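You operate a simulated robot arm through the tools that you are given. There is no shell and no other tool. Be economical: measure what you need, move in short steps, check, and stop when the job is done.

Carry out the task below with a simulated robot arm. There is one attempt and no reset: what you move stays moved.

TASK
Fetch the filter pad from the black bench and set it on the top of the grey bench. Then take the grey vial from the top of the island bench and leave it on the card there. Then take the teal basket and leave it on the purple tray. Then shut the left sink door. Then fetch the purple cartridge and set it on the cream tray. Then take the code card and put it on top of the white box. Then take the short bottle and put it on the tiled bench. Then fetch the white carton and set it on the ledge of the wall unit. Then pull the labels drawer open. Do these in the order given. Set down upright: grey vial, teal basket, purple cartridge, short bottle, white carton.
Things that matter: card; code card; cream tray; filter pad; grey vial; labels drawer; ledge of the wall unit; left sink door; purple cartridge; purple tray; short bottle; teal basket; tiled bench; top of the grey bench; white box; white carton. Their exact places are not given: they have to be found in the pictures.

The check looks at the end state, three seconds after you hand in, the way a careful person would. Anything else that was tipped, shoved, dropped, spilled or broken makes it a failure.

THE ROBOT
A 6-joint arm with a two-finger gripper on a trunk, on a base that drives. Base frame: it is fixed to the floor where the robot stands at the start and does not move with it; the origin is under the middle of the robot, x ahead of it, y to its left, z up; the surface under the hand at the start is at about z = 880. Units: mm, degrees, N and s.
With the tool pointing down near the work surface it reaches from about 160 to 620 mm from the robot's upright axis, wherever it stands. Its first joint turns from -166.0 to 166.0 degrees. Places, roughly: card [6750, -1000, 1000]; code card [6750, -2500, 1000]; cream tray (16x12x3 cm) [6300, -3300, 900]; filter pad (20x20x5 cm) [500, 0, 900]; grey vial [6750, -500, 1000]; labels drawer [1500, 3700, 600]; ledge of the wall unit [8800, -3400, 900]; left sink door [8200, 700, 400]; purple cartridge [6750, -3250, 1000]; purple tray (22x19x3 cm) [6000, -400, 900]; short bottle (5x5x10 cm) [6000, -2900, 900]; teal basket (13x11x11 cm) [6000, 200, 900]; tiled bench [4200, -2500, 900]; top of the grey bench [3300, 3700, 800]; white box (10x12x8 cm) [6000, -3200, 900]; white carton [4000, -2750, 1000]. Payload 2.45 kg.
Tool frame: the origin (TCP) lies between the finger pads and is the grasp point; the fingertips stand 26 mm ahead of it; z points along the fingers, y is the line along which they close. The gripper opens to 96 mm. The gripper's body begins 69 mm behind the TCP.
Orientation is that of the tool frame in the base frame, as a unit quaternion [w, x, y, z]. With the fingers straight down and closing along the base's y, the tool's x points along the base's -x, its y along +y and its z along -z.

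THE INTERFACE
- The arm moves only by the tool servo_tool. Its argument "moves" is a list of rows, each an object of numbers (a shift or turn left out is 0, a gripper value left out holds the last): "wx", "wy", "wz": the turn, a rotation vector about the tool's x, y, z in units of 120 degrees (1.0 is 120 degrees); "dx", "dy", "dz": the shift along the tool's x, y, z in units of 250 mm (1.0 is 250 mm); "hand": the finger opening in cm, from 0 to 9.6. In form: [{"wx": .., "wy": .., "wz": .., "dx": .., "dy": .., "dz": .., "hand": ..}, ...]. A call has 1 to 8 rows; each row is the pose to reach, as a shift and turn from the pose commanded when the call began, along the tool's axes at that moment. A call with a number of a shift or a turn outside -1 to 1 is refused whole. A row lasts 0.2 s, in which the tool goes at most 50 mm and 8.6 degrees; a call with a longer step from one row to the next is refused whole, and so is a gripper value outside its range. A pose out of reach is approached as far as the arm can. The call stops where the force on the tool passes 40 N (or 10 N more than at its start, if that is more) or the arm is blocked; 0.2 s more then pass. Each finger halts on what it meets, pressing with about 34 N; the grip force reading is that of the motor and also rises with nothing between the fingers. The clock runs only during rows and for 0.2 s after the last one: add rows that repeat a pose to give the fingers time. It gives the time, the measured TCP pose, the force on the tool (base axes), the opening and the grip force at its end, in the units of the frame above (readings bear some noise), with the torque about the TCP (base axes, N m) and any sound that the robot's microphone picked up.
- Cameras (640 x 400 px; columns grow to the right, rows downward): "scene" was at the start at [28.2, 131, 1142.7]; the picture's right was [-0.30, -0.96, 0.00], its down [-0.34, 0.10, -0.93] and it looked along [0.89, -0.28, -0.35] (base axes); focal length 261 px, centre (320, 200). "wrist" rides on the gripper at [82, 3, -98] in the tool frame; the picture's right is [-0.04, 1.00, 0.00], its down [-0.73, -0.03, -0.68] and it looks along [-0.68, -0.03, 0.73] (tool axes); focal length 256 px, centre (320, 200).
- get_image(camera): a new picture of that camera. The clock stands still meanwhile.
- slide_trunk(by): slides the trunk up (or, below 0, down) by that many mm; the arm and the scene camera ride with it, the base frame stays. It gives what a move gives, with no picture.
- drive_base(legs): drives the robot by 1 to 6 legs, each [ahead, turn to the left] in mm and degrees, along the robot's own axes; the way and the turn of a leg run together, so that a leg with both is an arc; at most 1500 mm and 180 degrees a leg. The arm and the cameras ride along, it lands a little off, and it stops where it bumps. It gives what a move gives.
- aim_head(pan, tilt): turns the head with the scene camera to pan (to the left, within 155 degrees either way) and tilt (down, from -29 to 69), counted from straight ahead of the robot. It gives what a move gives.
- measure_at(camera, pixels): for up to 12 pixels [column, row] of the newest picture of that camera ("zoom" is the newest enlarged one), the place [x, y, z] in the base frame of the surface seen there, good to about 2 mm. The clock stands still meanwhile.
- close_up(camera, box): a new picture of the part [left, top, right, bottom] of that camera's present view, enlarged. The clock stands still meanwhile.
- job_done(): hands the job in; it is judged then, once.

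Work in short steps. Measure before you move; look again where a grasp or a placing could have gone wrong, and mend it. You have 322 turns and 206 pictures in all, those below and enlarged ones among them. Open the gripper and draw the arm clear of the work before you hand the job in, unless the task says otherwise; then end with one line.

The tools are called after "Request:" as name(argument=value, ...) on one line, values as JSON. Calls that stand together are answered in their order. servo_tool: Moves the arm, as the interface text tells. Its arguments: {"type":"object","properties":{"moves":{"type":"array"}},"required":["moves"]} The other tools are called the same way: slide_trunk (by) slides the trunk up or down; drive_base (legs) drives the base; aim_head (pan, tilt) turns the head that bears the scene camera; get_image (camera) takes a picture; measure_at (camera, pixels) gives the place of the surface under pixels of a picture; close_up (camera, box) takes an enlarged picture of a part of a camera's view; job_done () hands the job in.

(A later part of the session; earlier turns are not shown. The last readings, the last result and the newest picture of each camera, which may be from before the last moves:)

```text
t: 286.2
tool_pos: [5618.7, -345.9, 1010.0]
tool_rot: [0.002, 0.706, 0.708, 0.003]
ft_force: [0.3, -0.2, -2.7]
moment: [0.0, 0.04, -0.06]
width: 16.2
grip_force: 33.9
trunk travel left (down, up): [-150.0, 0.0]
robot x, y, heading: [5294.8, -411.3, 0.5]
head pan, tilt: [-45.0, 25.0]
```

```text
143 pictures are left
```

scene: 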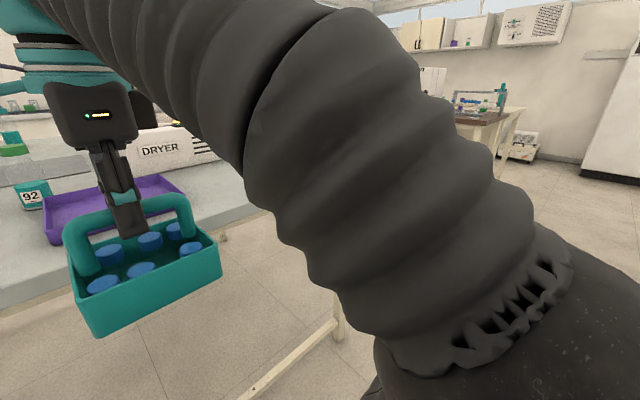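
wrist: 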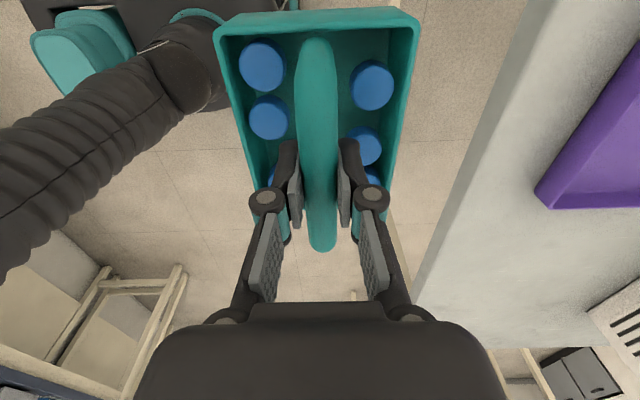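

The wrist view shows free bench right (south) of the tray. I swing the arm to the right before driving in.

Request:
servo_tool(moves=[{"dx": -0.1, "dz": 0.02}, {"dx": -0.22, "dz": 0.02}, {"dx": -0.34, "dy": 0.03, "dz": 0.02}, {"dx": -0.46, "dy": 0.06, "dz": 0.02}, {"dx": -0.58, "dy": 0.08, "dz": 0.02}, {"dx": -0.7, "dy": 0.1, "dz": 0.02}, {"dx": -0.82, "dy": 0.12, "dz": 0.02}, {"dx": -0.94, "dy": 0.12, "dz": 0.02}])

Request:
drive_base(legs=[[240, 0]])

Request:
get_image(camera="wrist")

Request:
aim_head(pan=0, tilt=30)

Request:
get_image(camera="scene")

```text
t: 288.0
tool_pos: [5649.3, -581.9, 1004.6]
tool_rot: [0.002, 0.706, 0.709, 0.001]
ft_force: [-0.2, 0.6, -2.1]
moment: [0.0, -0.03, 0.01]
width: 16.3
grip_force: 33.9
trunk travel left (down, up): [-150.0, 0.0]
robot x, y, heading: [5294.1, -412.0, 0.2]
head pan, tilt: [-45.0, 25.0]
```

```text
t: 289.8
tool_pos: [5890.2, -579.7, 1005.2]
tool_rot: [0.002, 0.706, 0.708, 0.001]
ft_force: [0.4, -1.0, -3.7]
moment: [0.03, 0.03, -0.01]
width: 16.4
grip_force: 33.3
trunk travel left (down, up): [-150.0, 0.0]
robot x, y, heading: [5535.0, -411.6, 0.6]
head pan, tilt: [-45.0, 25.0]
```

```text
142 pictures are left
```

wrist: 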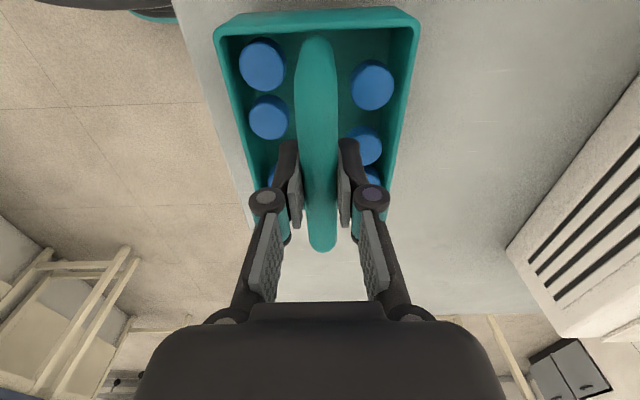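

```text
t: 290.9
tool_pos: [5890.9, -579.1, 1004.6]
tool_rot: [0.001, 0.706, 0.708, 0.002]
ft_force: [-1.1, 0.2, -2.9]
moment: [0.0, 0.0, 0.0]
width: 16.3
grip_force: 34.0
trunk travel left (down, up): [-150.0, 0.0]
robot x, y, heading: [5533.1, -409.0, 0.2]
head pan, tilt: [0.0, 30.0]
```

```text
141 pictures are left
```

scene: 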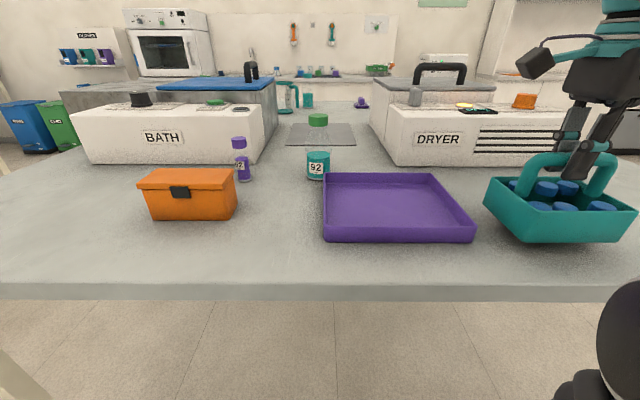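

Good view. I set the basket down here: lower ~24 mm. Also measure the tray.

Request:
measure_at(camera="scene", pixels=[[324, 178], [434, 177], [327, 238], [471, 238], [326, 225], [472, 225], [390, 205], [430, 190], [345, 190]])

Request:
servo_tool(moves=[{"dx": -0.03, "dy": 0.06, "dz": 0.02}, {"dx": -0.04, "dy": 0.08, "dz": 0.05}, {"dx": -0.04, "dy": 0.08, "dz": 0.075}, {"dx": -0.04, "dy": 0.08, "dz": 0.09}, {"dx": -0.04, "dy": 0.08, "dz": 0.1}, {"dx": -0.04, "dy": 0.08, "dz": 0.1}])

```text
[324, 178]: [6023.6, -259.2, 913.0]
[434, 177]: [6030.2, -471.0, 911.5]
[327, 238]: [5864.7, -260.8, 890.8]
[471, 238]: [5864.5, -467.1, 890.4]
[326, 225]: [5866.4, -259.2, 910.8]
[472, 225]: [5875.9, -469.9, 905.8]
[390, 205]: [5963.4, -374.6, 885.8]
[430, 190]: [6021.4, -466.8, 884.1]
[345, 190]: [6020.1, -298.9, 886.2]
```

```text
t: 292.3
tool_pos: [5910.7, -588.6, 980.9]
tool_rot: [0.004, 0.706, 0.708, 0.002]
ft_force: [7.9, -2.2, 25.6]
moment: [0.25, -0.05, 0.07]
width: 16.7
grip_force: 34.0
trunk travel left (down, up): [-150.0, 0.0]
robot x, y, heading: [5539.4, -408.1, 0.5]
head pan, tilt: [0.0, 30.0]
```

Contact. I relieve, open the fingers, go 17 mm deeper and grip again.

Request:
servo_tool(moves=[{"dz": -0.006, "hand": 4}, {"dz": -0.006, "hand": 5}, {"dz": 0.03, "hand": 5}, {"dz": 0.065, "hand": 5}, {"dz": 0.065, "hand": 0}, {"dz": 0.065, "hand": 0}, {"dz": 0.065, "hand": 0}, {"dz": 0.065, "hand": 0}])

Request:
get_image(camera="wrist")

Request:
close_up(camera="scene", box=[440, 120, 640, 270])

```text
t: 294.1
tool_pos: [5909.8, -587.8, 965.0]
tool_rot: [0.001, 0.706, 0.708, 0.001]
ft_force: [0.5, 0.7, -3.4]
moment: [-0.03, 0.01, -0.01]
width: 19.4
grip_force: 33.7
trunk travel left (down, up): [-150.0, 0.0]
robot x, y, heading: [5535.3, -413.2, 0.4]
head pan, tilt: [0.0, 30.0]
```

```text
140 pictures are left
```

wrist: 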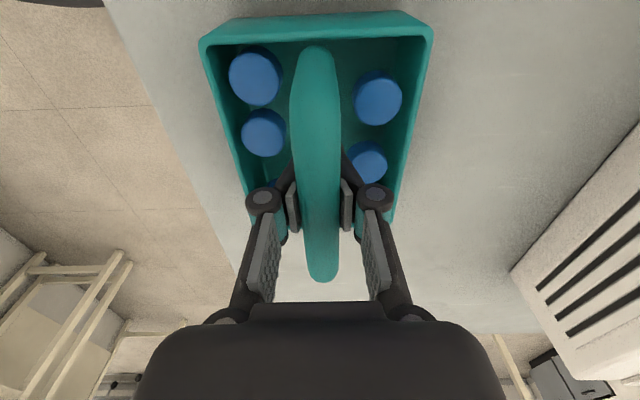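

```text
2.67 times, centred on (540, 195) of scene
```

zoom: 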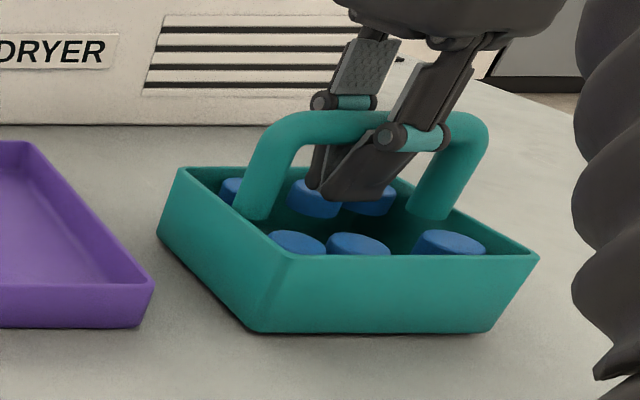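

I lift gently and check that it's held.

Request:
servo_tool(moves=[{"dz": -0.015}, {"dz": -0.035}, {"dz": -0.06}, {"dz": -0.085}, {"dz": -0.11}, {"dz": -0.135}, {"dz": -0.155}, {"dz": -0.165}])

Request:
get_image(camera="scene")

```text
t: 295.9
tool_pos: [5911.2, -588.4, 1005.2]
tool_rot: [0.001, 0.706, 0.708, 0.002]
ft_force: [-0.5, 0.0, -2.4]
moment: [-0.03, -0.01, 0.01]
width: 19.0
grip_force: 34.3
trunk travel left (down, up): [-150.0, 0.0]
robot x, y, heading: [5535.2, -412.7, 0.3]
head pan, tilt: [0.0, 30.0]
```

```text
138 pictures are left
```

scene: 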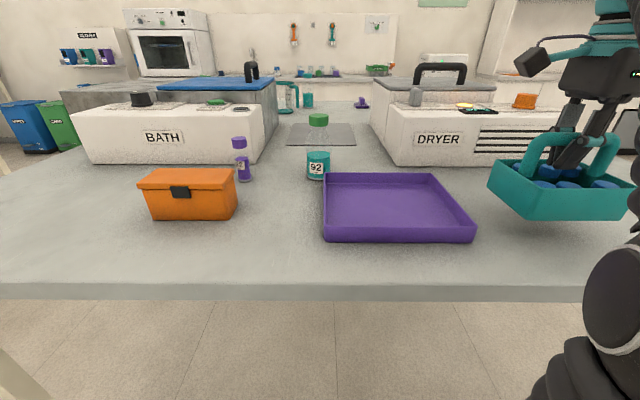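

Measure the basket's bottom height now.

Request:
measure_at(camera="scene", pixels=[[532, 217], [620, 217], [535, 205], [500, 185]])

```text
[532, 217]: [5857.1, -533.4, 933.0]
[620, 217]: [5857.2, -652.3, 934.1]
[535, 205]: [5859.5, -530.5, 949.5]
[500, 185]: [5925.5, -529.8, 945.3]
```

Bottom ≈ 927, clearing the rim (912). I move across over the tray.

Request:
servo_tool(moves=[{"dx": 0.08}, {"dx": 0.2}, {"dx": 0.32, "dy": 0.02}, {"dx": 0.44, "dy": 0.05}, {"dx": 0.56, "dy": 0.08}, {"dx": 0.68, "dy": 0.11}, {"dx": 0.8, "dy": 0.14}, {"dx": 0.9, "dy": 0.14}])

Request:
get_image(camera="scene")

Request:
get_image(camera="wrist")

```text
t: 297.7
tool_pos: [5944.9, -363.5, 1004.0]
tool_rot: [0.001, 0.706, 0.708, 0.001]
ft_force: [-0.7, 0.3, -2.6]
moment: [0.03, -0.03, 0.0]
width: 19.4
grip_force: 34.4
trunk travel left (down, up): [-150.0, 0.0]
robot x, y, heading: [5535.8, -408.0, 0.4]
head pan, tilt: [0.0, 30.0]
```

```text
137 pictures are left
```

scene: 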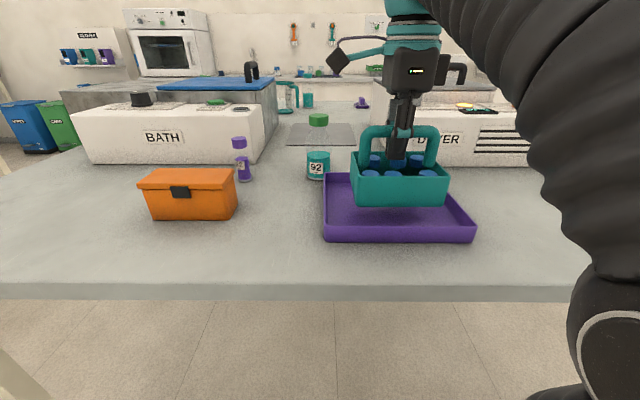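

```text
136 pictures are left
```

wrist: 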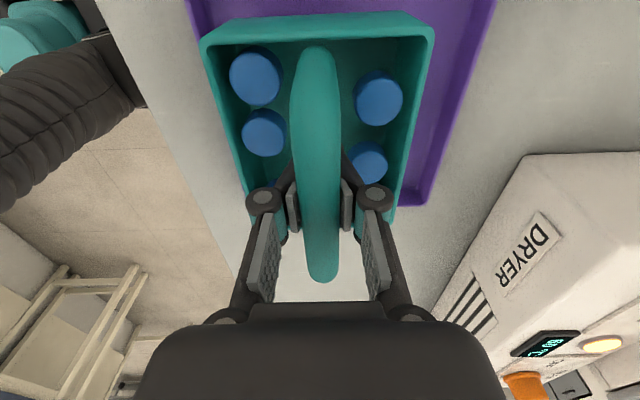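

Centred over the tray. Lower to ≈971 gently.

Request:
servo_tool(moves=[{"dy": 0.02, "dz": 0.03}, {"dy": 0.03, "dz": 0.06}, {"dy": 0.03, "dz": 0.09}, {"dy": 0.03, "dz": 0.115}, {"dy": 0.03, "dz": 0.125}, {"dy": 0.03, "dz": 0.13}, {"dy": 0.03, "dz": 0.135}])

Request:
get_image(camera="scene")

```text
t: 299.3
tool_pos: [5953.0, -363.8, 971.6]
tool_rot: [0.002, 0.706, 0.708, 0.001]
ft_force: [-0.6, 0.2, -2.4]
moment: [0.0, -0.01, 0.03]
width: 19.1
grip_force: 34.2
trunk travel left (down, up): [-150.0, 0.0]
robot x, y, heading: [5534.9, -409.6, 0.4]
head pan, tilt: [0.0, 30.0]
```

```text
135 pictures are left
```

scene: 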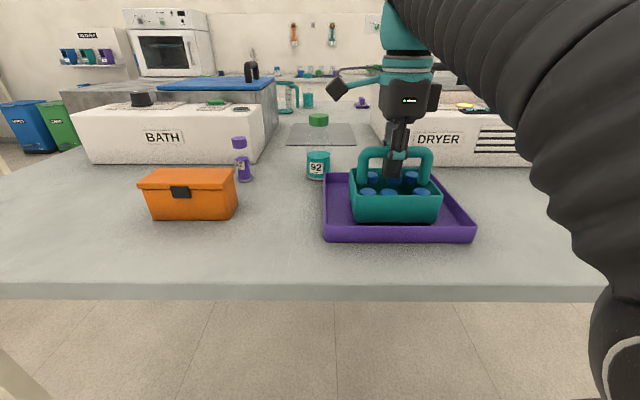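

Request:
servo_tool(moves=[{"dz": 0.006}, {"dz": 0.012}, {"dz": 0.018}, {"dz": 0.024}, {"dz": 0.024}])

```text
t: 300.5
tool_pos: [5952.1, -363.9, 965.1]
tool_rot: [0.003, 0.706, 0.708, 0.002]
ft_force: [1.7, 0.5, 6.0]
moment: [-0.16, 0.01, 0.0]
width: 19.1
grip_force: 33.7
trunk travel left (down, up): [-150.0, 0.0]
robot x, y, heading: [5535.8, -412.3, 0.4]
head pan, tilt: [0.0, 30.0]
```

Touching. I open, rise a bit, and slide out along the bar toward −y.

Request:
servo_tool(moves=[{"dz": -0.004, "hand": 4}, {"dz": -0.004, "hand": 6}, {"dz": -0.004, "hand": 6}, {"dz": -0.08}, {"dz": -0.14}, {"dz": -0.14}])

Request:
servo_tool(moves=[{"dx": -0.12}, {"dx": -0.25}, {"dx": -0.38}, {"dx": -0.5}, {"dx": -0.6}, {"dx": -0.6, "dy": -0.15}, {"dx": -0.6, "dy": -0.3}])

Request:
get_image(camera="scene")

```text
t: 301.9
tool_pos: [5952.1, -364.5, 1001.2]
tool_rot: [0.002, 0.706, 0.708, 0.002]
ft_force: [-0.6, 0.5, 0.1]
moment: [-0.01, 0.02, 0.02]
width: 59.9
grip_force: 0.0
trunk travel left (down, up): [-150.0, 0.0]
robot x, y, heading: [5531.8, -412.3, 0.4]
head pan, tilt: [0.0, 30.0]
```

```text
t: 303.5
tool_pos: [5877.1, -515.3, 1001.3]
tool_rot: [0.001, 0.706, 0.708, 0.0]
ft_force: [0.7, -0.4, -0.3]
moment: [0.02, 0.08, 0.03]
width: 60.1
grip_force: 0.0
trunk travel left (down, up): [-150.0, 0.0]
robot x, y, heading: [5536.5, -408.2, 0.2]
head pan, tilt: [0.0, 30.0]
```

```text
134 pictures are left
```

scene: 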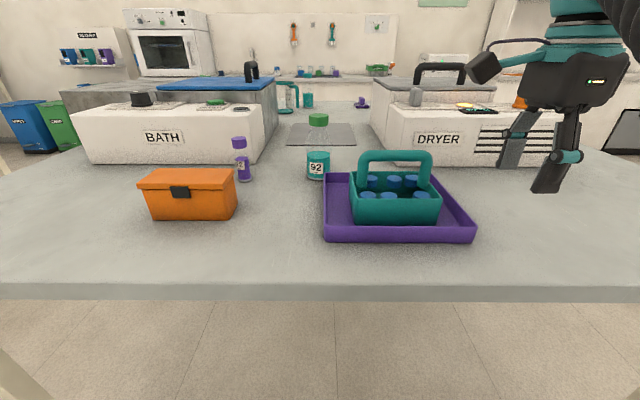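

Basket is on the tray. Next the sink door: I pull the arm in, turn the tool back, back away and drive round the north end.

Request:
servo_tool(moves=[{"wz": -0.07, "dy": -0.1}, {"wz": -0.14, "dy": -0.1}, {"wz": -0.21, "dy": -0.1}, {"wz": -0.28, "dy": -0.1}, {"wz": -0.35, "dy": -0.1}, {"wz": -0.42, "dy": -0.1}, {"wz": -0.49, "dy": -0.1}, {"wz": -0.56, "dy": -0.1}])

Request:
servo_tool(moves=[{"wz": -0.06, "dy": 0.1, "hand": 0}, {"wz": -0.12, "dy": 0.2}, {"wz": -0.19, "dy": 0.3}, {"wz": -0.19, "dy": 0.35}])

Request:
drive_base(legs=[[-320, 0], [0, 89.6], [1500, 0], [120, 0], [0, -90]])

```text
t: 305.3
tool_pos: [5853.6, -515.2, 1000.4]
tool_rot: [0.002, 0.195, 0.981, 0.0]
ft_force: [0.3, -0.3, -0.7]
moment: [0.04, -0.01, 0.03]
width: 59.9
grip_force: 0.0
trunk travel left (down, up): [-150.0, 0.0]
robot x, y, heading: [5538.5, -409.2, 0.4]
head pan, tilt: [0.0, 30.0]
```

```text
t: 306.3
tool_pos: [5886.5, -432.1, 999.9]
tool_rot: [0.002, -0.004, 1.0, 0.0]
ft_force: [-0.1, -0.5, 0.4]
moment: [-0.01, -0.02, -0.02]
width: 0.2
grip_force: 28.1
trunk travel left (down, up): [-150.0, 0.0]
robot x, y, heading: [5535.1, -411.5, 0.4]
head pan, tilt: [0.0, 30.0]
```

```text
t: 323.9
tool_pos: [5559.3, 1187.1, 1000.7]
tool_rot: [0.002, -0.004, 1.0, 0.0]
ft_force: [0.8, 0.0, 0.0]
moment: [0.01, -0.03, 0.03]
width: 0.2
grip_force: 29.1
trunk travel left (down, up): [-150.0, 0.0]
robot x, y, heading: [5206.5, 1208.2, 0.6]
head pan, tilt: [0.0, 30.0]
```

Continue east and line up facing the sink at y≈690.

Request:
drive_base(legs=[[0, -0.8], [1500, 0], [660, 0], [0, -90], [520, 0], [0, 90]])

Request:
aim_head(pan=10, tilt=30)

Request:
get_image(camera="scene")

```text
t: 345.3
tool_pos: [7710.2, 660.6, 999.6]
tool_rot: [0.001, 0.006, 1.0, -0.001]
ft_force: [0.5, 0.1, 1.2]
moment: [-0.02, 0.01, 0.02]
width: 0.0
grip_force: 28.3
trunk travel left (down, up): [-150.0, 0.0]
robot x, y, heading: [7360.9, 688.6, -0.4]
head pan, tilt: [0.0, 30.0]
```

```text
t: 346.0
tool_pos: [7710.7, 660.1, 1000.9]
tool_rot: [0.002, 0.006, 1.0, 0.0]
ft_force: [0.7, -0.1, 0.3]
moment: [0.03, 0.01, -0.02]
width: 0.0
grip_force: 28.6
trunk travel left (down, up): [-150.0, 0.0]
robot x, y, heading: [7359.5, 691.4, -0.6]
head pan, tilt: [10.0, 30.0]
```

```text
133 pictures are left
```

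scene: 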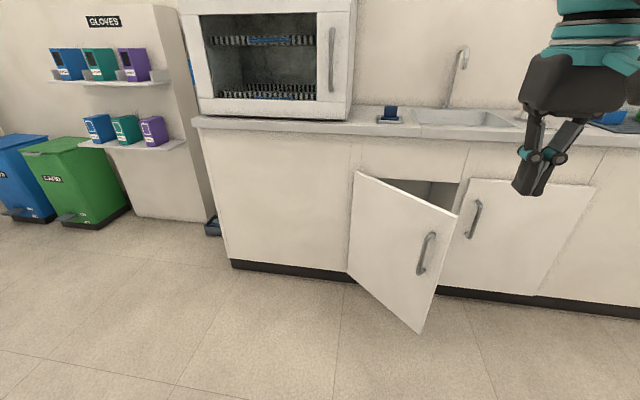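

Request:
measure_at(camera="scene", pixels=[[356, 175], [350, 265], [456, 216], [421, 330], [400, 215], [427, 255], [300, 125], [300, 145], [400, 165], [385, 250], [473, 220], [440, 240]])

```text
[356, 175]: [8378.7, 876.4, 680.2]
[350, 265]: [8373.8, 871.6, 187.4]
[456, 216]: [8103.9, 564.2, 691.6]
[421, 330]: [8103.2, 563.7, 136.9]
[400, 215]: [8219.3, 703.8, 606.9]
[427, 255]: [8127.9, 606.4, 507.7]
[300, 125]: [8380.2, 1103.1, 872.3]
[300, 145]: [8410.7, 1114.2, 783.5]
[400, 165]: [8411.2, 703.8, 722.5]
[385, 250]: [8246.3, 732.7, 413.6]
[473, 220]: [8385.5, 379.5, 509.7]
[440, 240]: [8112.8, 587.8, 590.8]
```

Door face runs from (8379,876) to (8104,564), z 137–690. I lower the trunk and tip the tool forward to push at about y=700, z≈580.

Request:
slide_trunk(by=-150)

Request:
servo_tool(moves=[{"wy": -0.07, "dx": -0.07, "dz": 0.1}, {"wy": -0.14, "dx": -0.14, "dz": 0.2}, {"wy": -0.21, "dx": -0.21, "dz": 0.3}, {"wy": -0.28, "dx": -0.28, "dz": 0.4}, {"wy": -0.35, "dx": -0.35, "dz": 0.5}, {"wy": -0.42, "dx": -0.42, "dz": 0.6}, {"wy": -0.49, "dx": -0.49, "dz": 0.7}, {"wy": -0.56, "dx": -0.56, "dz": 0.8}])

Request:
get_image(camera="scene")

```text
t: 347.7
tool_pos: [7710.9, 661.0, 849.4]
tool_rot: [0.003, 0.006, 1.0, 0.0]
ft_force: [0.6, 0.4, 0.5]
moment: [-0.01, 0.02, -0.01]
width: 0.1
grip_force: 28.1
trunk travel left (down, up): [0.0, 150.0]
robot x, y, heading: [7360.7, 691.5, -0.3]
head pan, tilt: [10.0, 30.0]
```

```text
t: 349.5
tool_pos: [7844.9, 663.5, 661.3]
tool_rot: [0.535, -0.002, 0.845, 0.005]
ft_force: [0.1, -0.1, 0.5]
moment: [0.03, -0.02, -0.02]
width: 0.0
grip_force: 29.3
out of reach, approached as far as the arm can: row 8
trunk travel left (down, up): [0.0, 150.0]
robot x, y, heading: [7357.9, 692.7, -0.7]
head pan, tilt: [10.0, 30.0]
```

```text
132 pictures are left
```

scene: 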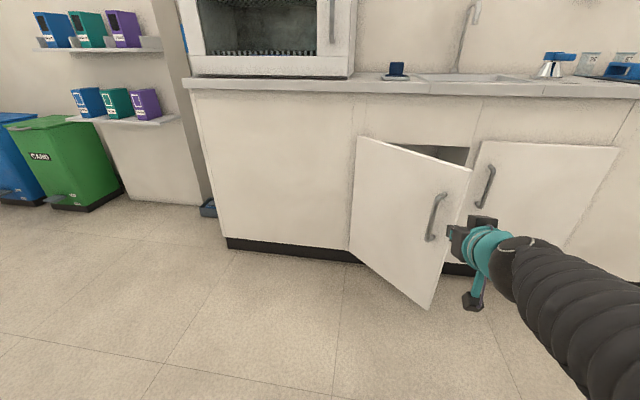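

Tool points forward at (7845,664,661). I shift it to y≈698 and drive forward to near the door face.

Request:
servo_tool(moves=[{"dy": 0.14}, {"dy": 0.14}])

Request:
drive_base(legs=[[340, 0]])

Request:
get_image(camera="scene")

```text
t: 350.1
tool_pos: [7844.3, 692.0, 659.7]
tool_rot: [0.532, -0.001, 0.847, 0.005]
ft_force: [-0.9, 0.1, -0.2]
moment: [0.03, 0.02, 0.0]
width: 0.0
grip_force: 28.9
out of reach, approached as far as the arm can: row 1, 2
trunk travel left (down, up): [0.0, 150.0]
robot x, y, heading: [7354.4, 688.1, -0.5]
head pan, tilt: [10.0, 30.0]
```

```text
t: 352.4
tool_pos: [8179.9, 688.9, 660.6]
tool_rot: [0.532, -0.001, 0.847, 0.005]
ft_force: [0.8, -0.5, -0.2]
moment: [0.0, 0.02, 0.02]
width: 0.1
grip_force: 28.2
trunk travel left (down, up): [0.0, 150.0]
robot x, y, heading: [7700.7, 690.1, -0.6]
head pan, tilt: [10.0, 30.0]
```

```text
131 pictures are left
```

scene: 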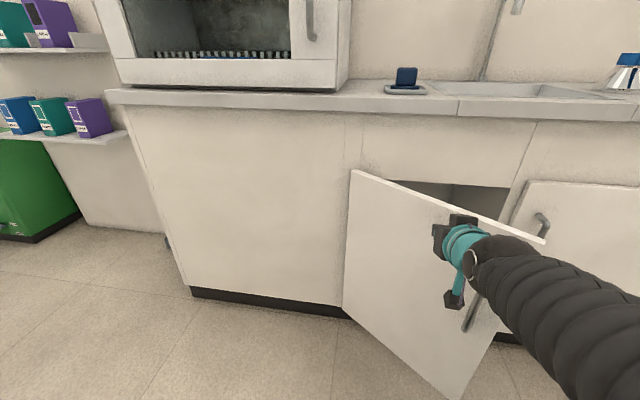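

Tip almost at the door; handle is to its right, clear. I push on in steps.

Request:
drive_base(legs=[[60, 0], [60, 0]])

Request:
get_image(camera="scene")

```text
t: 353.9
tool_pos: [8301.2, 687.9, 659.6]
tool_rot: [0.532, -0.001, 0.847, 0.005]
ft_force: [-0.4, -0.6, -0.4]
moment: [0.02, -0.01, 0.0]
width: 0.0
grip_force: 28.3
trunk travel left (down, up): [0.0, 150.0]
robot x, y, heading: [7817.2, 682.3, -0.6]
head pan, tilt: [10.0, 30.0]
```

```text
130 pictures are left
```

scene: 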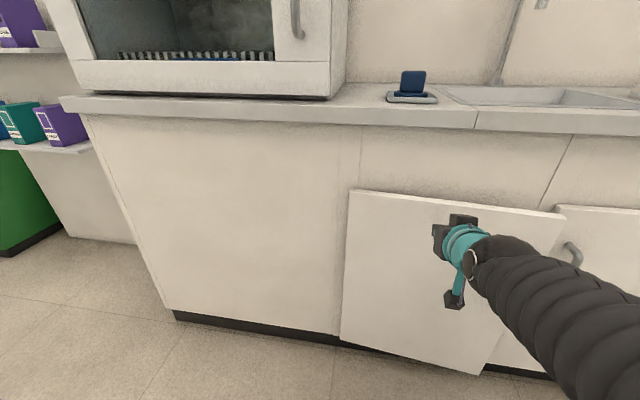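

Closing well. Another 45 mm, then fine pushes.

Request:
drive_base(legs=[[45, 0]])

Request:
drive_base(legs=[[15, 0]])

Request:
get_image(camera="scene")

Request:
measure_at(camera="scene", pixels=[[360, 215], [420, 300], [400, 230], [530, 240], [500, 345], [580, 330], [350, 175], [300, 250]])

```text
t: 354.8
tool_pos: [8345.2, 688.6, 660.4]
tool_rot: [0.532, -0.001, 0.847, 0.005]
ft_force: [0.5, -0.2, 0.2]
moment: [0.02, 0.0, 0.0]
width: 0.0
grip_force: 28.6
trunk travel left (down, up): [0.0, 150.0]
robot x, y, heading: [7860.6, 684.3, -0.4]
head pan, tilt: [10.0, 30.0]
```

```text
t: 355.7
tool_pos: [8358.9, 687.7, 660.9]
tool_rot: [0.531, -0.001, 0.847, 0.005]
ft_force: [-13.2, -0.4, 3.1]
moment: [0.0, -0.07, -0.06]
width: 5.9
grip_force: 28.4
trunk travel left (down, up): [0.0, 150.0]
robot x, y, heading: [7876.3, 687.1, -0.8]
head pan, tilt: [10.0, 30.0]
stopped in leg 1: the force on the tool passed its limit at 46 N (the readings are from after the stop); the commanded pose is now the measured one
```

```text
129 pictures are left
```

scene: 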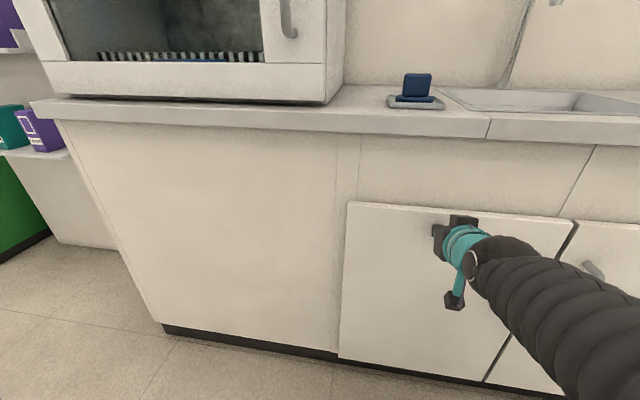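

```text
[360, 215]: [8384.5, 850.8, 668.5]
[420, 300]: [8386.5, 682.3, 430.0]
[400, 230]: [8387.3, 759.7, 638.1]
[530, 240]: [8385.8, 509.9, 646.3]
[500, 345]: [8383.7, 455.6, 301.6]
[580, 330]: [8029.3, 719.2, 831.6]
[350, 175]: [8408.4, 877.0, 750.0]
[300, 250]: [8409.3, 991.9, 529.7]
```

The door is flush (8384–8387 everywhere). I back off, check it stays, then restore the arm and trunk.

Request:
drive_base(legs=[[-430, 0]])

Request:
servo_tool(moves=[{"wy": 0.07, "dz": -0.08}, {"wy": 0.14, "dz": -0.16}, {"wy": 0.21, "dz": -0.24}, {"wy": 0.28, "dz": -0.32}, {"wy": 0.35, "dz": -0.4}, {"wy": 0.42, "dz": -0.48}, {"wy": 0.49, "dz": -0.5}, {"wy": 0.537, "dz": -0.5}])

Request:
slide_trunk(by=150)

Request:
aim_head(pan=0, tilt=30)

Request:
get_image(camera="scene")

```text
t: 358.4
tool_pos: [7927.5, 691.5, 659.3]
tool_rot: [0.53, -0.002, 0.848, 0.006]
ft_force: [-0.7, -0.1, 0.1]
moment: [0.0, 0.0, 0.01]
width: 0.0
grip_force: 27.6
trunk travel left (down, up): [0.0, 150.0]
robot x, y, heading: [7444.1, 686.9, -0.4]
head pan, tilt: [10.0, 30.0]
```

```text
t: 360.2
tool_pos: [7814.4, 691.3, 713.2]
tool_rot: [-0.004, -0.004, 1.0, 0.003]
ft_force: [-0.4, 0.0, 0.1]
moment: [0.01, -0.01, 0.0]
width: 0.0
grip_force: 29.0
trunk travel left (down, up): [0.0, 150.0]
robot x, y, heading: [7442.5, 687.7, -0.4]
head pan, tilt: [10.0, 30.0]
```

```text
t: 361.9
tool_pos: [7815.5, 691.7, 863.6]
tool_rot: [-0.003, -0.004, 1.0, 0.003]
ft_force: [0.5, 0.5, 0.2]
moment: [0.01, 0.03, -0.04]
width: 0.0
grip_force: 28.7
trunk travel left (down, up): [-150.0, 0.0]
robot x, y, heading: [7444.7, 690.2, -0.5]
head pan, tilt: [10.0, 30.0]
```

```text
t: 362.6
tool_pos: [7813.2, 691.5, 862.9]
tool_rot: [-0.002, -0.004, 1.0, 0.003]
ft_force: [0.9, -0.7, -0.3]
moment: [-0.01, 0.04, 0.01]
width: 0.0
grip_force: 29.0
trunk travel left (down, up): [-150.0, 0.0]
robot x, y, heading: [7444.8, 687.1, -0.5]
head pan, tilt: [0.0, 30.0]
```

```text
128 pictures are left
```

scene: 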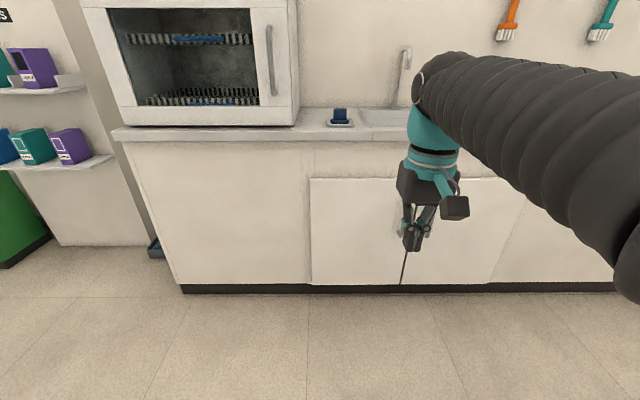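

Shut. I raise the arm and drive south along the aisle to look at the brown bench.

Request:
servo_tool(moves=[{"dz": -0.15}, {"dz": -0.3}, {"dz": -0.45}, {"dz": -0.55}])

Request:
drive_base(legs=[[0, -89.5], [1500, 0], [1200, 0]])

Request:
aim_head(pan=-25, tilt=18)

Request:
get_image(camera="scene")

```text
t: 363.6
tool_pos: [7814.4, 690.5, 1002.1]
tool_rot: [-0.004, -0.004, 1.0, 0.004]
ft_force: [-1.0, 0.5, -0.7]
moment: [0.01, -0.01, 0.01]
width: 0.0
grip_force: 28.6
trunk travel left (down, up): [-150.0, 0.0]
robot x, y, heading: [7444.5, 688.7, -0.6]
head pan, tilt: [0.0, 30.0]
```

```text
t: 380.6
tool_pos: [7492.9, -2387.8, 1000.5]
tool_rot: [0.001, 0.696, 0.718, 0.004]
ft_force: [-0.9, -0.2, 0.4]
moment: [-0.05, -0.01, 0.01]
width: 0.0
grip_force: 28.3
trunk travel left (down, up): [-150.0, 0.0]
robot x, y, heading: [7485.1, -2012.7, -89.1]
head pan, tilt: [0.0, 30.0]
```

```text
t: 381.5
tool_pos: [7492.7, -2387.8, 1001.0]
tool_rot: [0.0, 0.696, 0.718, 0.004]
ft_force: [0.7, -0.6, -0.8]
moment: [0.0, 0.0, 0.02]
width: 0.0
grip_force: 28.5
trunk travel left (down, up): [-150.0, 0.0]
robot x, y, heading: [7484.1, -2018.2, -89.4]
head pan, tilt: [-25.0, 18.0]
```

```text
127 pictures are left
```

scene: 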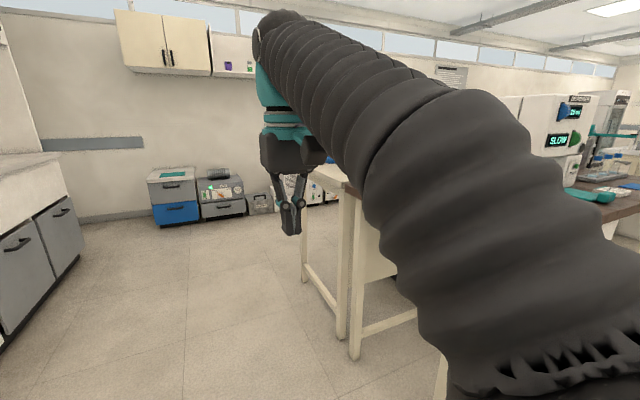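

I measure the bench legs on this side.

Request:
measure_at(camera="scene", pixels=[[354, 352], [341, 330], [304, 280], [330, 185], [350, 195], [170, 230], [250, 330], [620, 200], [605, 240]])

Request:
drive_base(legs=[[900, 0], [0, -90]])

Request:
aim_head(pan=20, tilt=22)

Request:
get_image(camera="scene")

```text
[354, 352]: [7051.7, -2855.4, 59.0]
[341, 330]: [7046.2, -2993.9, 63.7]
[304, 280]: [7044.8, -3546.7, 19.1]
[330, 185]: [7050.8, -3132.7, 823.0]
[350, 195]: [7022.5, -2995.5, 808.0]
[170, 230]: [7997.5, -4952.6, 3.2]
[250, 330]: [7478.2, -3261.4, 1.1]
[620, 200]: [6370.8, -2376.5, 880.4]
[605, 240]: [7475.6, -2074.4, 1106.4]
```

```text
t: 390.0
tool_pos: [7124.5, -2917.3, 1001.7]
tool_rot: [0.003, 1.0, 0.014, 0.003]
ft_force: [0.2, -0.2, -0.6]
moment: [-0.02, 0.03, 0.01]
width: 0.2
grip_force: 28.4
trunk travel left (down, up): [-150.0, 0.0]
robot x, y, heading: [7488.8, -2910.5, -179.4]
head pan, tilt: [-25.0, 18.0]
```

```text
t: 391.1
tool_pos: [7124.8, -2917.4, 1002.2]
tool_rot: [0.004, 1.0, 0.015, 0.003]
ft_force: [-0.3, -0.2, 0.7]
moment: [0.02, -0.03, 0.03]
width: 0.3
grip_force: 28.3
trunk travel left (down, up): [-150.0, 0.0]
robot x, y, heading: [7496.0, -2911.9, -179.7]
head pan, tilt: [20.0, 22.0]
```

```text
126 pictures are left
```

scene: 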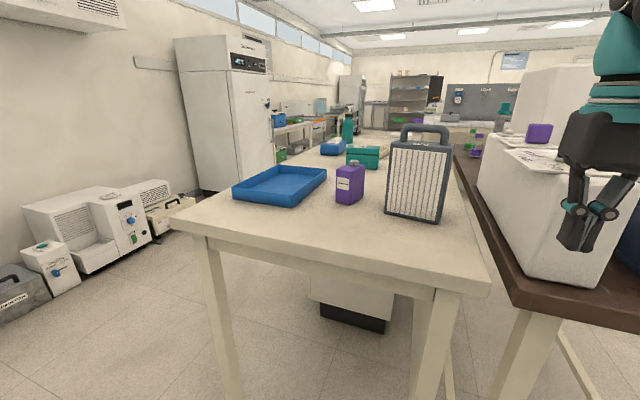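

The purple cartridge is at (350,183). I zoom in and measure.

Request:
close_up(camera="scene", box=[220, 100, 480, 260])

Request:
measure_at(camera="scene", pixels=[[336, 172], [362, 172], [348, 165], [337, 199], [358, 204], [365, 195], [325, 200], [390, 215], [445, 222], [300, 235], [365, 155], [440, 270]])

```text
2.46 times, centred on (350, 180) of scene
```

zoom: 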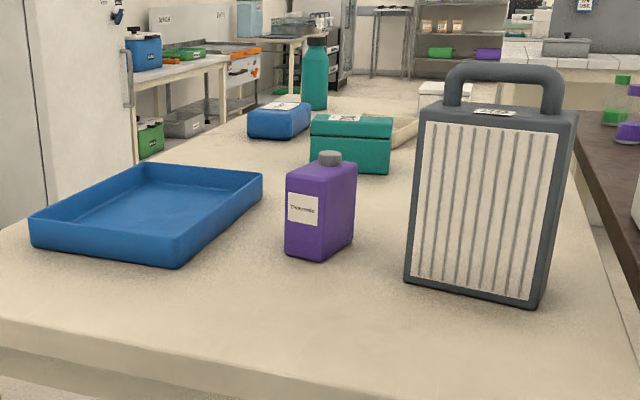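

```text
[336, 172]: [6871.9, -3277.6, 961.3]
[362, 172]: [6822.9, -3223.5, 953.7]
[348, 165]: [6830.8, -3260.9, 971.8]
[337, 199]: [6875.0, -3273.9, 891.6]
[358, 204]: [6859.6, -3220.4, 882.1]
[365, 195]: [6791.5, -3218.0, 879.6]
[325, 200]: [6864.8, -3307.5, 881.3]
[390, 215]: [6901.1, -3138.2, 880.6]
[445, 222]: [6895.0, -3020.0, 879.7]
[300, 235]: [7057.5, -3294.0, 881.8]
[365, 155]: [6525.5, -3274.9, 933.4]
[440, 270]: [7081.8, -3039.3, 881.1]
```

Cartridge at ≈(6845,-3250), top of body ≈960. I line up east of it, at y≈-3250.

Request:
drive_base(legs=[[0, 89.5], [340, 0], [0, -90]])

Request:
aim_head(pan=0, tilt=25)

Request:
get_image(camera="scene")

```text
t: 401.0
tool_pos: [7125.6, -3254.7, 1002.3]
tool_rot: [0.004, 1.0, 0.009, 0.003]
ft_force: [0.0, -0.4, -0.8]
moment: [-0.02, -0.01, 0.0]
width: 0.0
grip_force: 28.4
trunk travel left (down, up): [-150.0, 0.0]
robot x, y, heading: [7495.6, -3247.9, -179.6]
head pan, tilt: [20.0, 22.0]
```

```text
t: 401.8
tool_pos: [7126.7, -3254.3, 1001.8]
tool_rot: [0.003, 1.0, 0.01, 0.003]
ft_force: [-0.6, -0.2, -0.3]
moment: [-0.04, 0.03, -0.01]
width: 0.0
grip_force: 28.3
trunk travel left (down, up): [-150.0, 0.0]
robot x, y, heading: [7497.6, -3249.8, -180.0]
head pan, tilt: [0.0, 25.0]
```

```text
124 pictures are left
```

scene: 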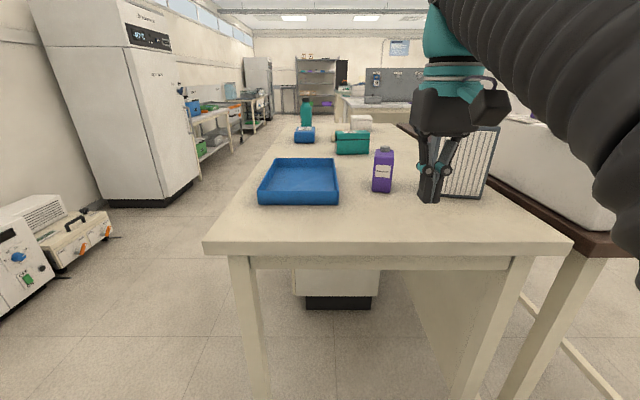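

Request:
close_up(camera="scene", box=[340, 130, 430, 210])

Request:
measure_at(camera="zoom", pixels=[[235, 190], [380, 190], [270, 160], [380, 160], [235, 420], [370, 440], [325, 120], [300, 150], [380, 300], [240, 300], [300, 300]])

Request:
measure_at(camera="scene", pixels=[[105, 203], [165, 205], [190, 180], [205, 240], [255, 180], [570, 240], [60, 275], [115, 238]])

```text
5.00 times, centred on (385, 170) of scene
```

zoom: 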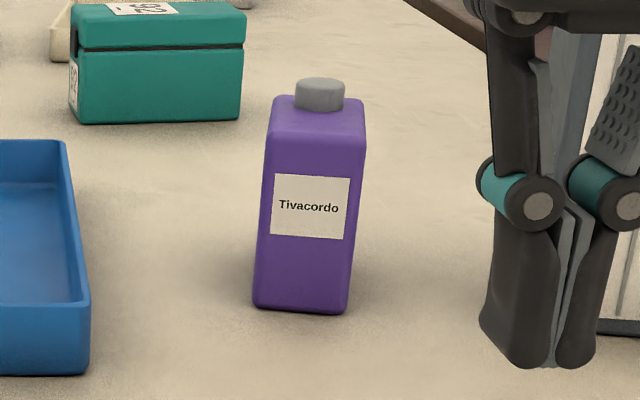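

```text
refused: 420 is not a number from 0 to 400
```

```text
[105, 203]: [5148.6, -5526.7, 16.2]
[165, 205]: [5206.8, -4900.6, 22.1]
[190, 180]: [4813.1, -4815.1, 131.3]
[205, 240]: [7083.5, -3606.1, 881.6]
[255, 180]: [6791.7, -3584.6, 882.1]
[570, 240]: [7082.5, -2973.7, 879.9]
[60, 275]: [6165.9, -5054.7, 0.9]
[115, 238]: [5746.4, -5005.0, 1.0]
```

Request:
measure_at(camera="zoom", pixels=[[268, 145], [360, 148], [275, 108], [362, 112], [258, 300], [345, 308], [320, 85], [310, 250], [352, 250], [320, 130]])

```text
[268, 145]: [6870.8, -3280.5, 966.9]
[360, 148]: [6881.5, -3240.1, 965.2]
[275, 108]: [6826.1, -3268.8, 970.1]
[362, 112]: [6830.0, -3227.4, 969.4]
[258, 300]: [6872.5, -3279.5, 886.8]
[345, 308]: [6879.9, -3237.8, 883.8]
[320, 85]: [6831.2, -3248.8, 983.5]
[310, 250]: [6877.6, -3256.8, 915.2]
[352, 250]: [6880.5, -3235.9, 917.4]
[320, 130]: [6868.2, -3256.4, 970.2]
```

Cartridge: 44×50 mm body, yaw ≈ −13°, centre ≈(6852,-3254), body top 968. I check the blue tray's edge, then drive 150 mm closer.

Request:
measure_at(camera="scene", pixels=[[338, 198], [339, 165], [338, 185], [262, 198], [450, 190], [440, 160]])

Request:
drive_base(legs=[[150, 0]])

```text
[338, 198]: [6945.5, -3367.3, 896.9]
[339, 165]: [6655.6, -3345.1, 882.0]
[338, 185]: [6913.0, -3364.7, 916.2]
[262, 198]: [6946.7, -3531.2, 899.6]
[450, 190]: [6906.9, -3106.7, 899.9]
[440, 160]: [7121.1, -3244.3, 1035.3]
```

```text
t: 403.2
tool_pos: [6974.6, -3254.0, 1001.5]
tool_rot: [0.003, 1.0, 0.01, 0.002]
ft_force: [0.5, -0.2, -0.3]
moment: [0.0, 0.02, -0.02]
width: 0.1
grip_force: 28.9
trunk travel left (down, up): [-150.0, 0.0]
robot x, y, heading: [7346.5, -3252.2, -180.0]
head pan, tilt: [0.0, 25.0]
```

I open, lower to z≈940 in front of the cartridge and turn by 14°.

Request:
servo_tool(moves=[{"hand": 8, "dz": 0.1, "wz": 0.05}, {"dz": 0.2, "wz": 0.1}, {"dz": 0.246, "wz": 0.115}, {"dz": 0.246, "wz": 0.115}])

Request:
get_image(camera="wrist")

```text
t: 404.2
tool_pos: [6976.6, -3253.4, 939.3]
tool_rot: [0.003, 0.994, -0.111, 0.003]
ft_force: [0.9, -0.1, 0.9]
moment: [-0.01, 0.01, 0.0]
width: 79.6
grip_force: 0.0
trunk travel left (down, up): [-150.0, 0.0]
robot x, y, heading: [7343.4, -3249.9, -179.9]
head pan, tilt: [0.0, 25.0]
```

```text
122 pictures are left
```

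wrist: 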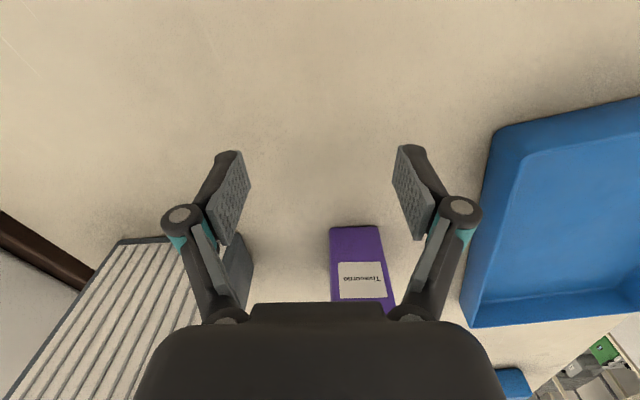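

The cartridge is aligned with the tool but offset; I shift sideways 28 mm, then slide forward 121 mm and close.

Request:
servo_tool(moves=[{"dy": 0.112}, {"dx": -0.15, "dy": 0.112}, {"dx": -0.3, "dy": 0.112}, {"dx": -0.42, "dy": 0.112}, {"dx": -0.486, "dy": 0.112}, {"dx": -0.486, "dy": 0.112}])

Request:
get_image(camera="wrist")

```text
t: 405.6
tool_pos: [6850.4, -3255.4, 940.1]
tool_rot: [0.003, 0.994, -0.111, 0.003]
ft_force: [-0.1, -0.3, -0.4]
moment: [0.01, 0.01, 0.02]
width: 80.1
grip_force: 0.1
trunk travel left (down, up): [-150.0, 0.0]
robot x, y, heading: [7346.8, -3250.2, -180.0]
head pan, tilt: [0.0, 25.0]
```

```text
121 pictures are left
```

wrist: 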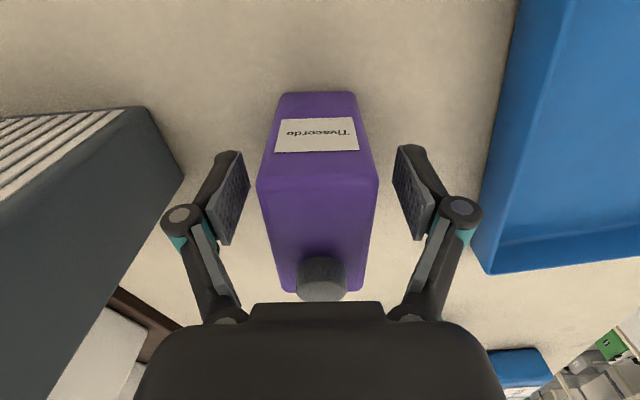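

Centred. Close and wait.

Request:
servo_tool(moves=[{"hand": 0}, {"hand": 0}, {"hand": 0}, {"hand": 0}])

Request:
servo_tool(moves=[{"dz": -0.02}, {"dz": -0.05}, {"dx": 0.03, "dz": -0.08}, {"dx": 0.08, "dz": -0.11}, {"dx": 0.14, "dz": -0.14}, {"dx": 0.22, "dz": -0.17}, {"dx": 0.3, "dz": -0.2}, {"dx": 0.36, "dz": -0.23}])

Request:
get_image(camera="scene")

```text
t: 406.6
tool_pos: [6852.8, -3255.4, 940.3]
tool_rot: [0.003, 0.994, -0.112, 0.003]
ft_force: [-0.2, 1.5, 6.7]
moment: [0.01, 0.02, -0.02]
width: 45.3
grip_force: 33.9
trunk travel left (down, up): [-150.0, 0.0]
robot x, y, heading: [7345.5, -3250.7, -179.9]
head pan, tilt: [0.0, 25.0]
```

```text
t: 408.4
tool_pos: [6938.8, -3274.9, 997.5]
tool_rot: [0.003, 0.994, -0.11, 0.003]
ft_force: [0.3, -0.2, -2.5]
moment: [0.02, -0.02, 0.03]
width: 45.4
grip_force: 33.3
trunk travel left (down, up): [-150.0, 0.0]
robot x, y, heading: [7347.4, -3250.1, -180.0]
head pan, tilt: [0.0, 25.0]
```

```text
120 pictures are left
```

scene: 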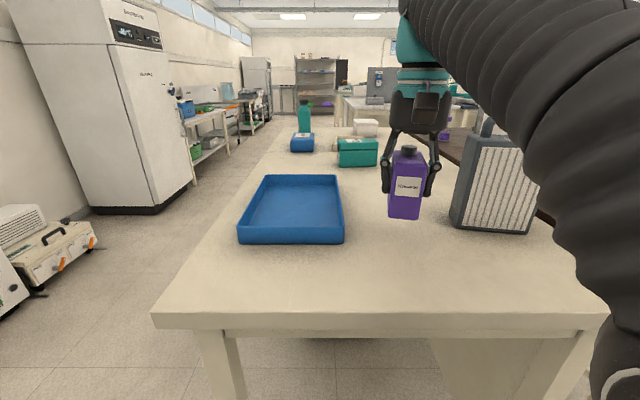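

Held well. I back away, drive around to the south aisle and look at the bench from there.

Request:
drive_base(legs=[[-250, 0], [0, 90], [830, 0], [0, -90], [1290, 0]])

Request:
aim_head(pan=-70, tilt=18)

Request:
get_image(camera="scene")

```text
t: 428.0
tool_pos: [5905.9, -4161.4, 998.0]
tool_rot: [0.003, 0.995, -0.095, 0.003]
ft_force: [0.2, -0.1, -2.2]
moment: [-0.01, 0.0, -0.02]
width: 45.4
grip_force: 33.7
trunk travel left (down, up): [-150.0, 0.0]
robot x, y, heading: [6312.2, -4123.8, -178.0]
head pan, tilt: [0.0, 25.0]
```

```text
t: 429.4
tool_pos: [5906.3, -4160.9, 997.5]
tool_rot: [0.003, 0.995, -0.095, 0.004]
ft_force: [-0.4, -0.1, -1.7]
moment: [0.0, 0.0, 0.01]
width: 45.3
grip_force: 34.7
trunk travel left (down, up): [-150.0, 0.0]
robot x, y, heading: [6314.1, -4122.7, -178.1]
head pan, tilt: [-70.0, 18.0]
```

```text
119 pictures are left
```

scene: 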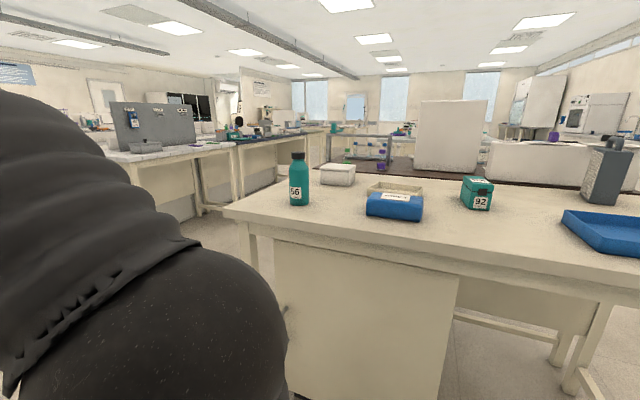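

I zoom and measure the cream tray and neighbours.

Request:
close_up(camera="scene", box=[270, 120, 510, 240])

Request:
measure_at(camera="scene", pixels=[[370, 186], [420, 186], [395, 188], [408, 184], [298, 200], [337, 184], [337, 165], [395, 205], [478, 195], [298, 155], [385, 215], [250, 215]])

```text
2.67 times, centred on (390, 180) of scene
```

zoom: 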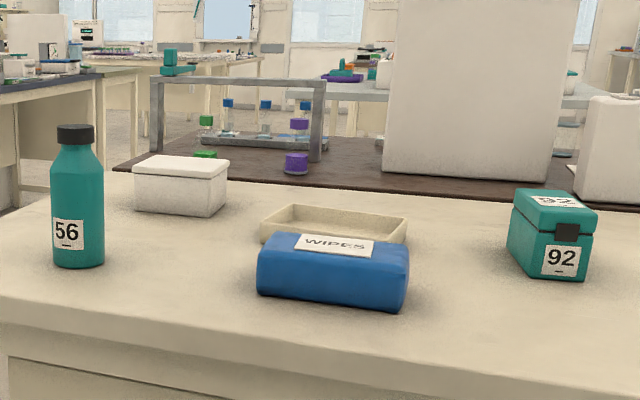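

```text
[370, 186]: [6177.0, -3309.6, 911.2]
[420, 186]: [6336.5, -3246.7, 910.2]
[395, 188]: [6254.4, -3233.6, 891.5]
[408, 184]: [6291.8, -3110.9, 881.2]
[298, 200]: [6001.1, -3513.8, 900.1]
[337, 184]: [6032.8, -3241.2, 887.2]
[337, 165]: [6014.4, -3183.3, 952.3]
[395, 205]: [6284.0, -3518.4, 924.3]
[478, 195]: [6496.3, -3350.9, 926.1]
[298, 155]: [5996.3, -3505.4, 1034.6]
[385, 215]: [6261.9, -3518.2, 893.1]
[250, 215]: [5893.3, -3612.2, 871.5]
```

The cream tray (≈(6260,-3270)) lies behind a blue wipes pack. I measure the tray corners and the wipes' top.

Request:
measure_at(camera="zoom", pixels=[[262, 215], [292, 206], [405, 218], [400, 240], [330, 210], [335, 225], [330, 245], [265, 240], [405, 250], [265, 290], [400, 305], [300, 220]])

```text
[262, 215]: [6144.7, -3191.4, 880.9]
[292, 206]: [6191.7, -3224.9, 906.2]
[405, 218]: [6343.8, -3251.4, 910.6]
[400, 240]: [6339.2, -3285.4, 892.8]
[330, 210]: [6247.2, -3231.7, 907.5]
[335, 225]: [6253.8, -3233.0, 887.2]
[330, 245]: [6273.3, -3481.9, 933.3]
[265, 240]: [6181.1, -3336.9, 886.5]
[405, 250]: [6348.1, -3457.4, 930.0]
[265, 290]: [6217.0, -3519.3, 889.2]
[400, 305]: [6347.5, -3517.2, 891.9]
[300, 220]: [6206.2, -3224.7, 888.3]
```

Tray centre ≈(6260,-3295), rim 911; wipes top 933. As with the basket I need a lower grip, so I'll set the cartridge down on free bench near (6450,-3510) and regrip. First turn to face the bench.

Request:
drive_base(legs=[[0, -91.9]])

Request:
aim_head(pan=0, tilt=28)

Request:
get_image(camera="scene")

```text
t: 433.7
tool_pos: [6287.5, -3715.6, 996.5]
tool_rot: [-0.004, -0.624, 0.781, -0.001]
ft_force: [0.6, -0.1, -1.6]
moment: [0.01, 0.01, -0.01]
width: 45.3
grip_force: 34.2
trunk travel left (down, up): [-150.0, 0.0]
robot x, y, heading: [6313.7, -4120.9, 90.1]
head pan, tilt: [-70.0, 18.0]
```

```text
t: 435.1
tool_pos: [6286.1, -3715.2, 997.6]
tool_rot: [-0.005, -0.625, 0.781, 0.0]
ft_force: [-0.3, 0.8, -1.4]
moment: [-0.04, 0.0, -0.02]
width: 45.3
grip_force: 34.5
trunk travel left (down, up): [-150.0, 0.0]
robot x, y, heading: [6312.5, -4123.7, 90.3]
head pan, tilt: [0.0, 28.0]
```

```text
117 pictures are left
```

scene: 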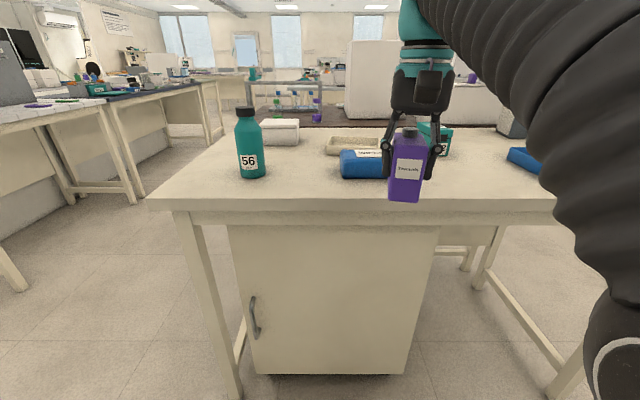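

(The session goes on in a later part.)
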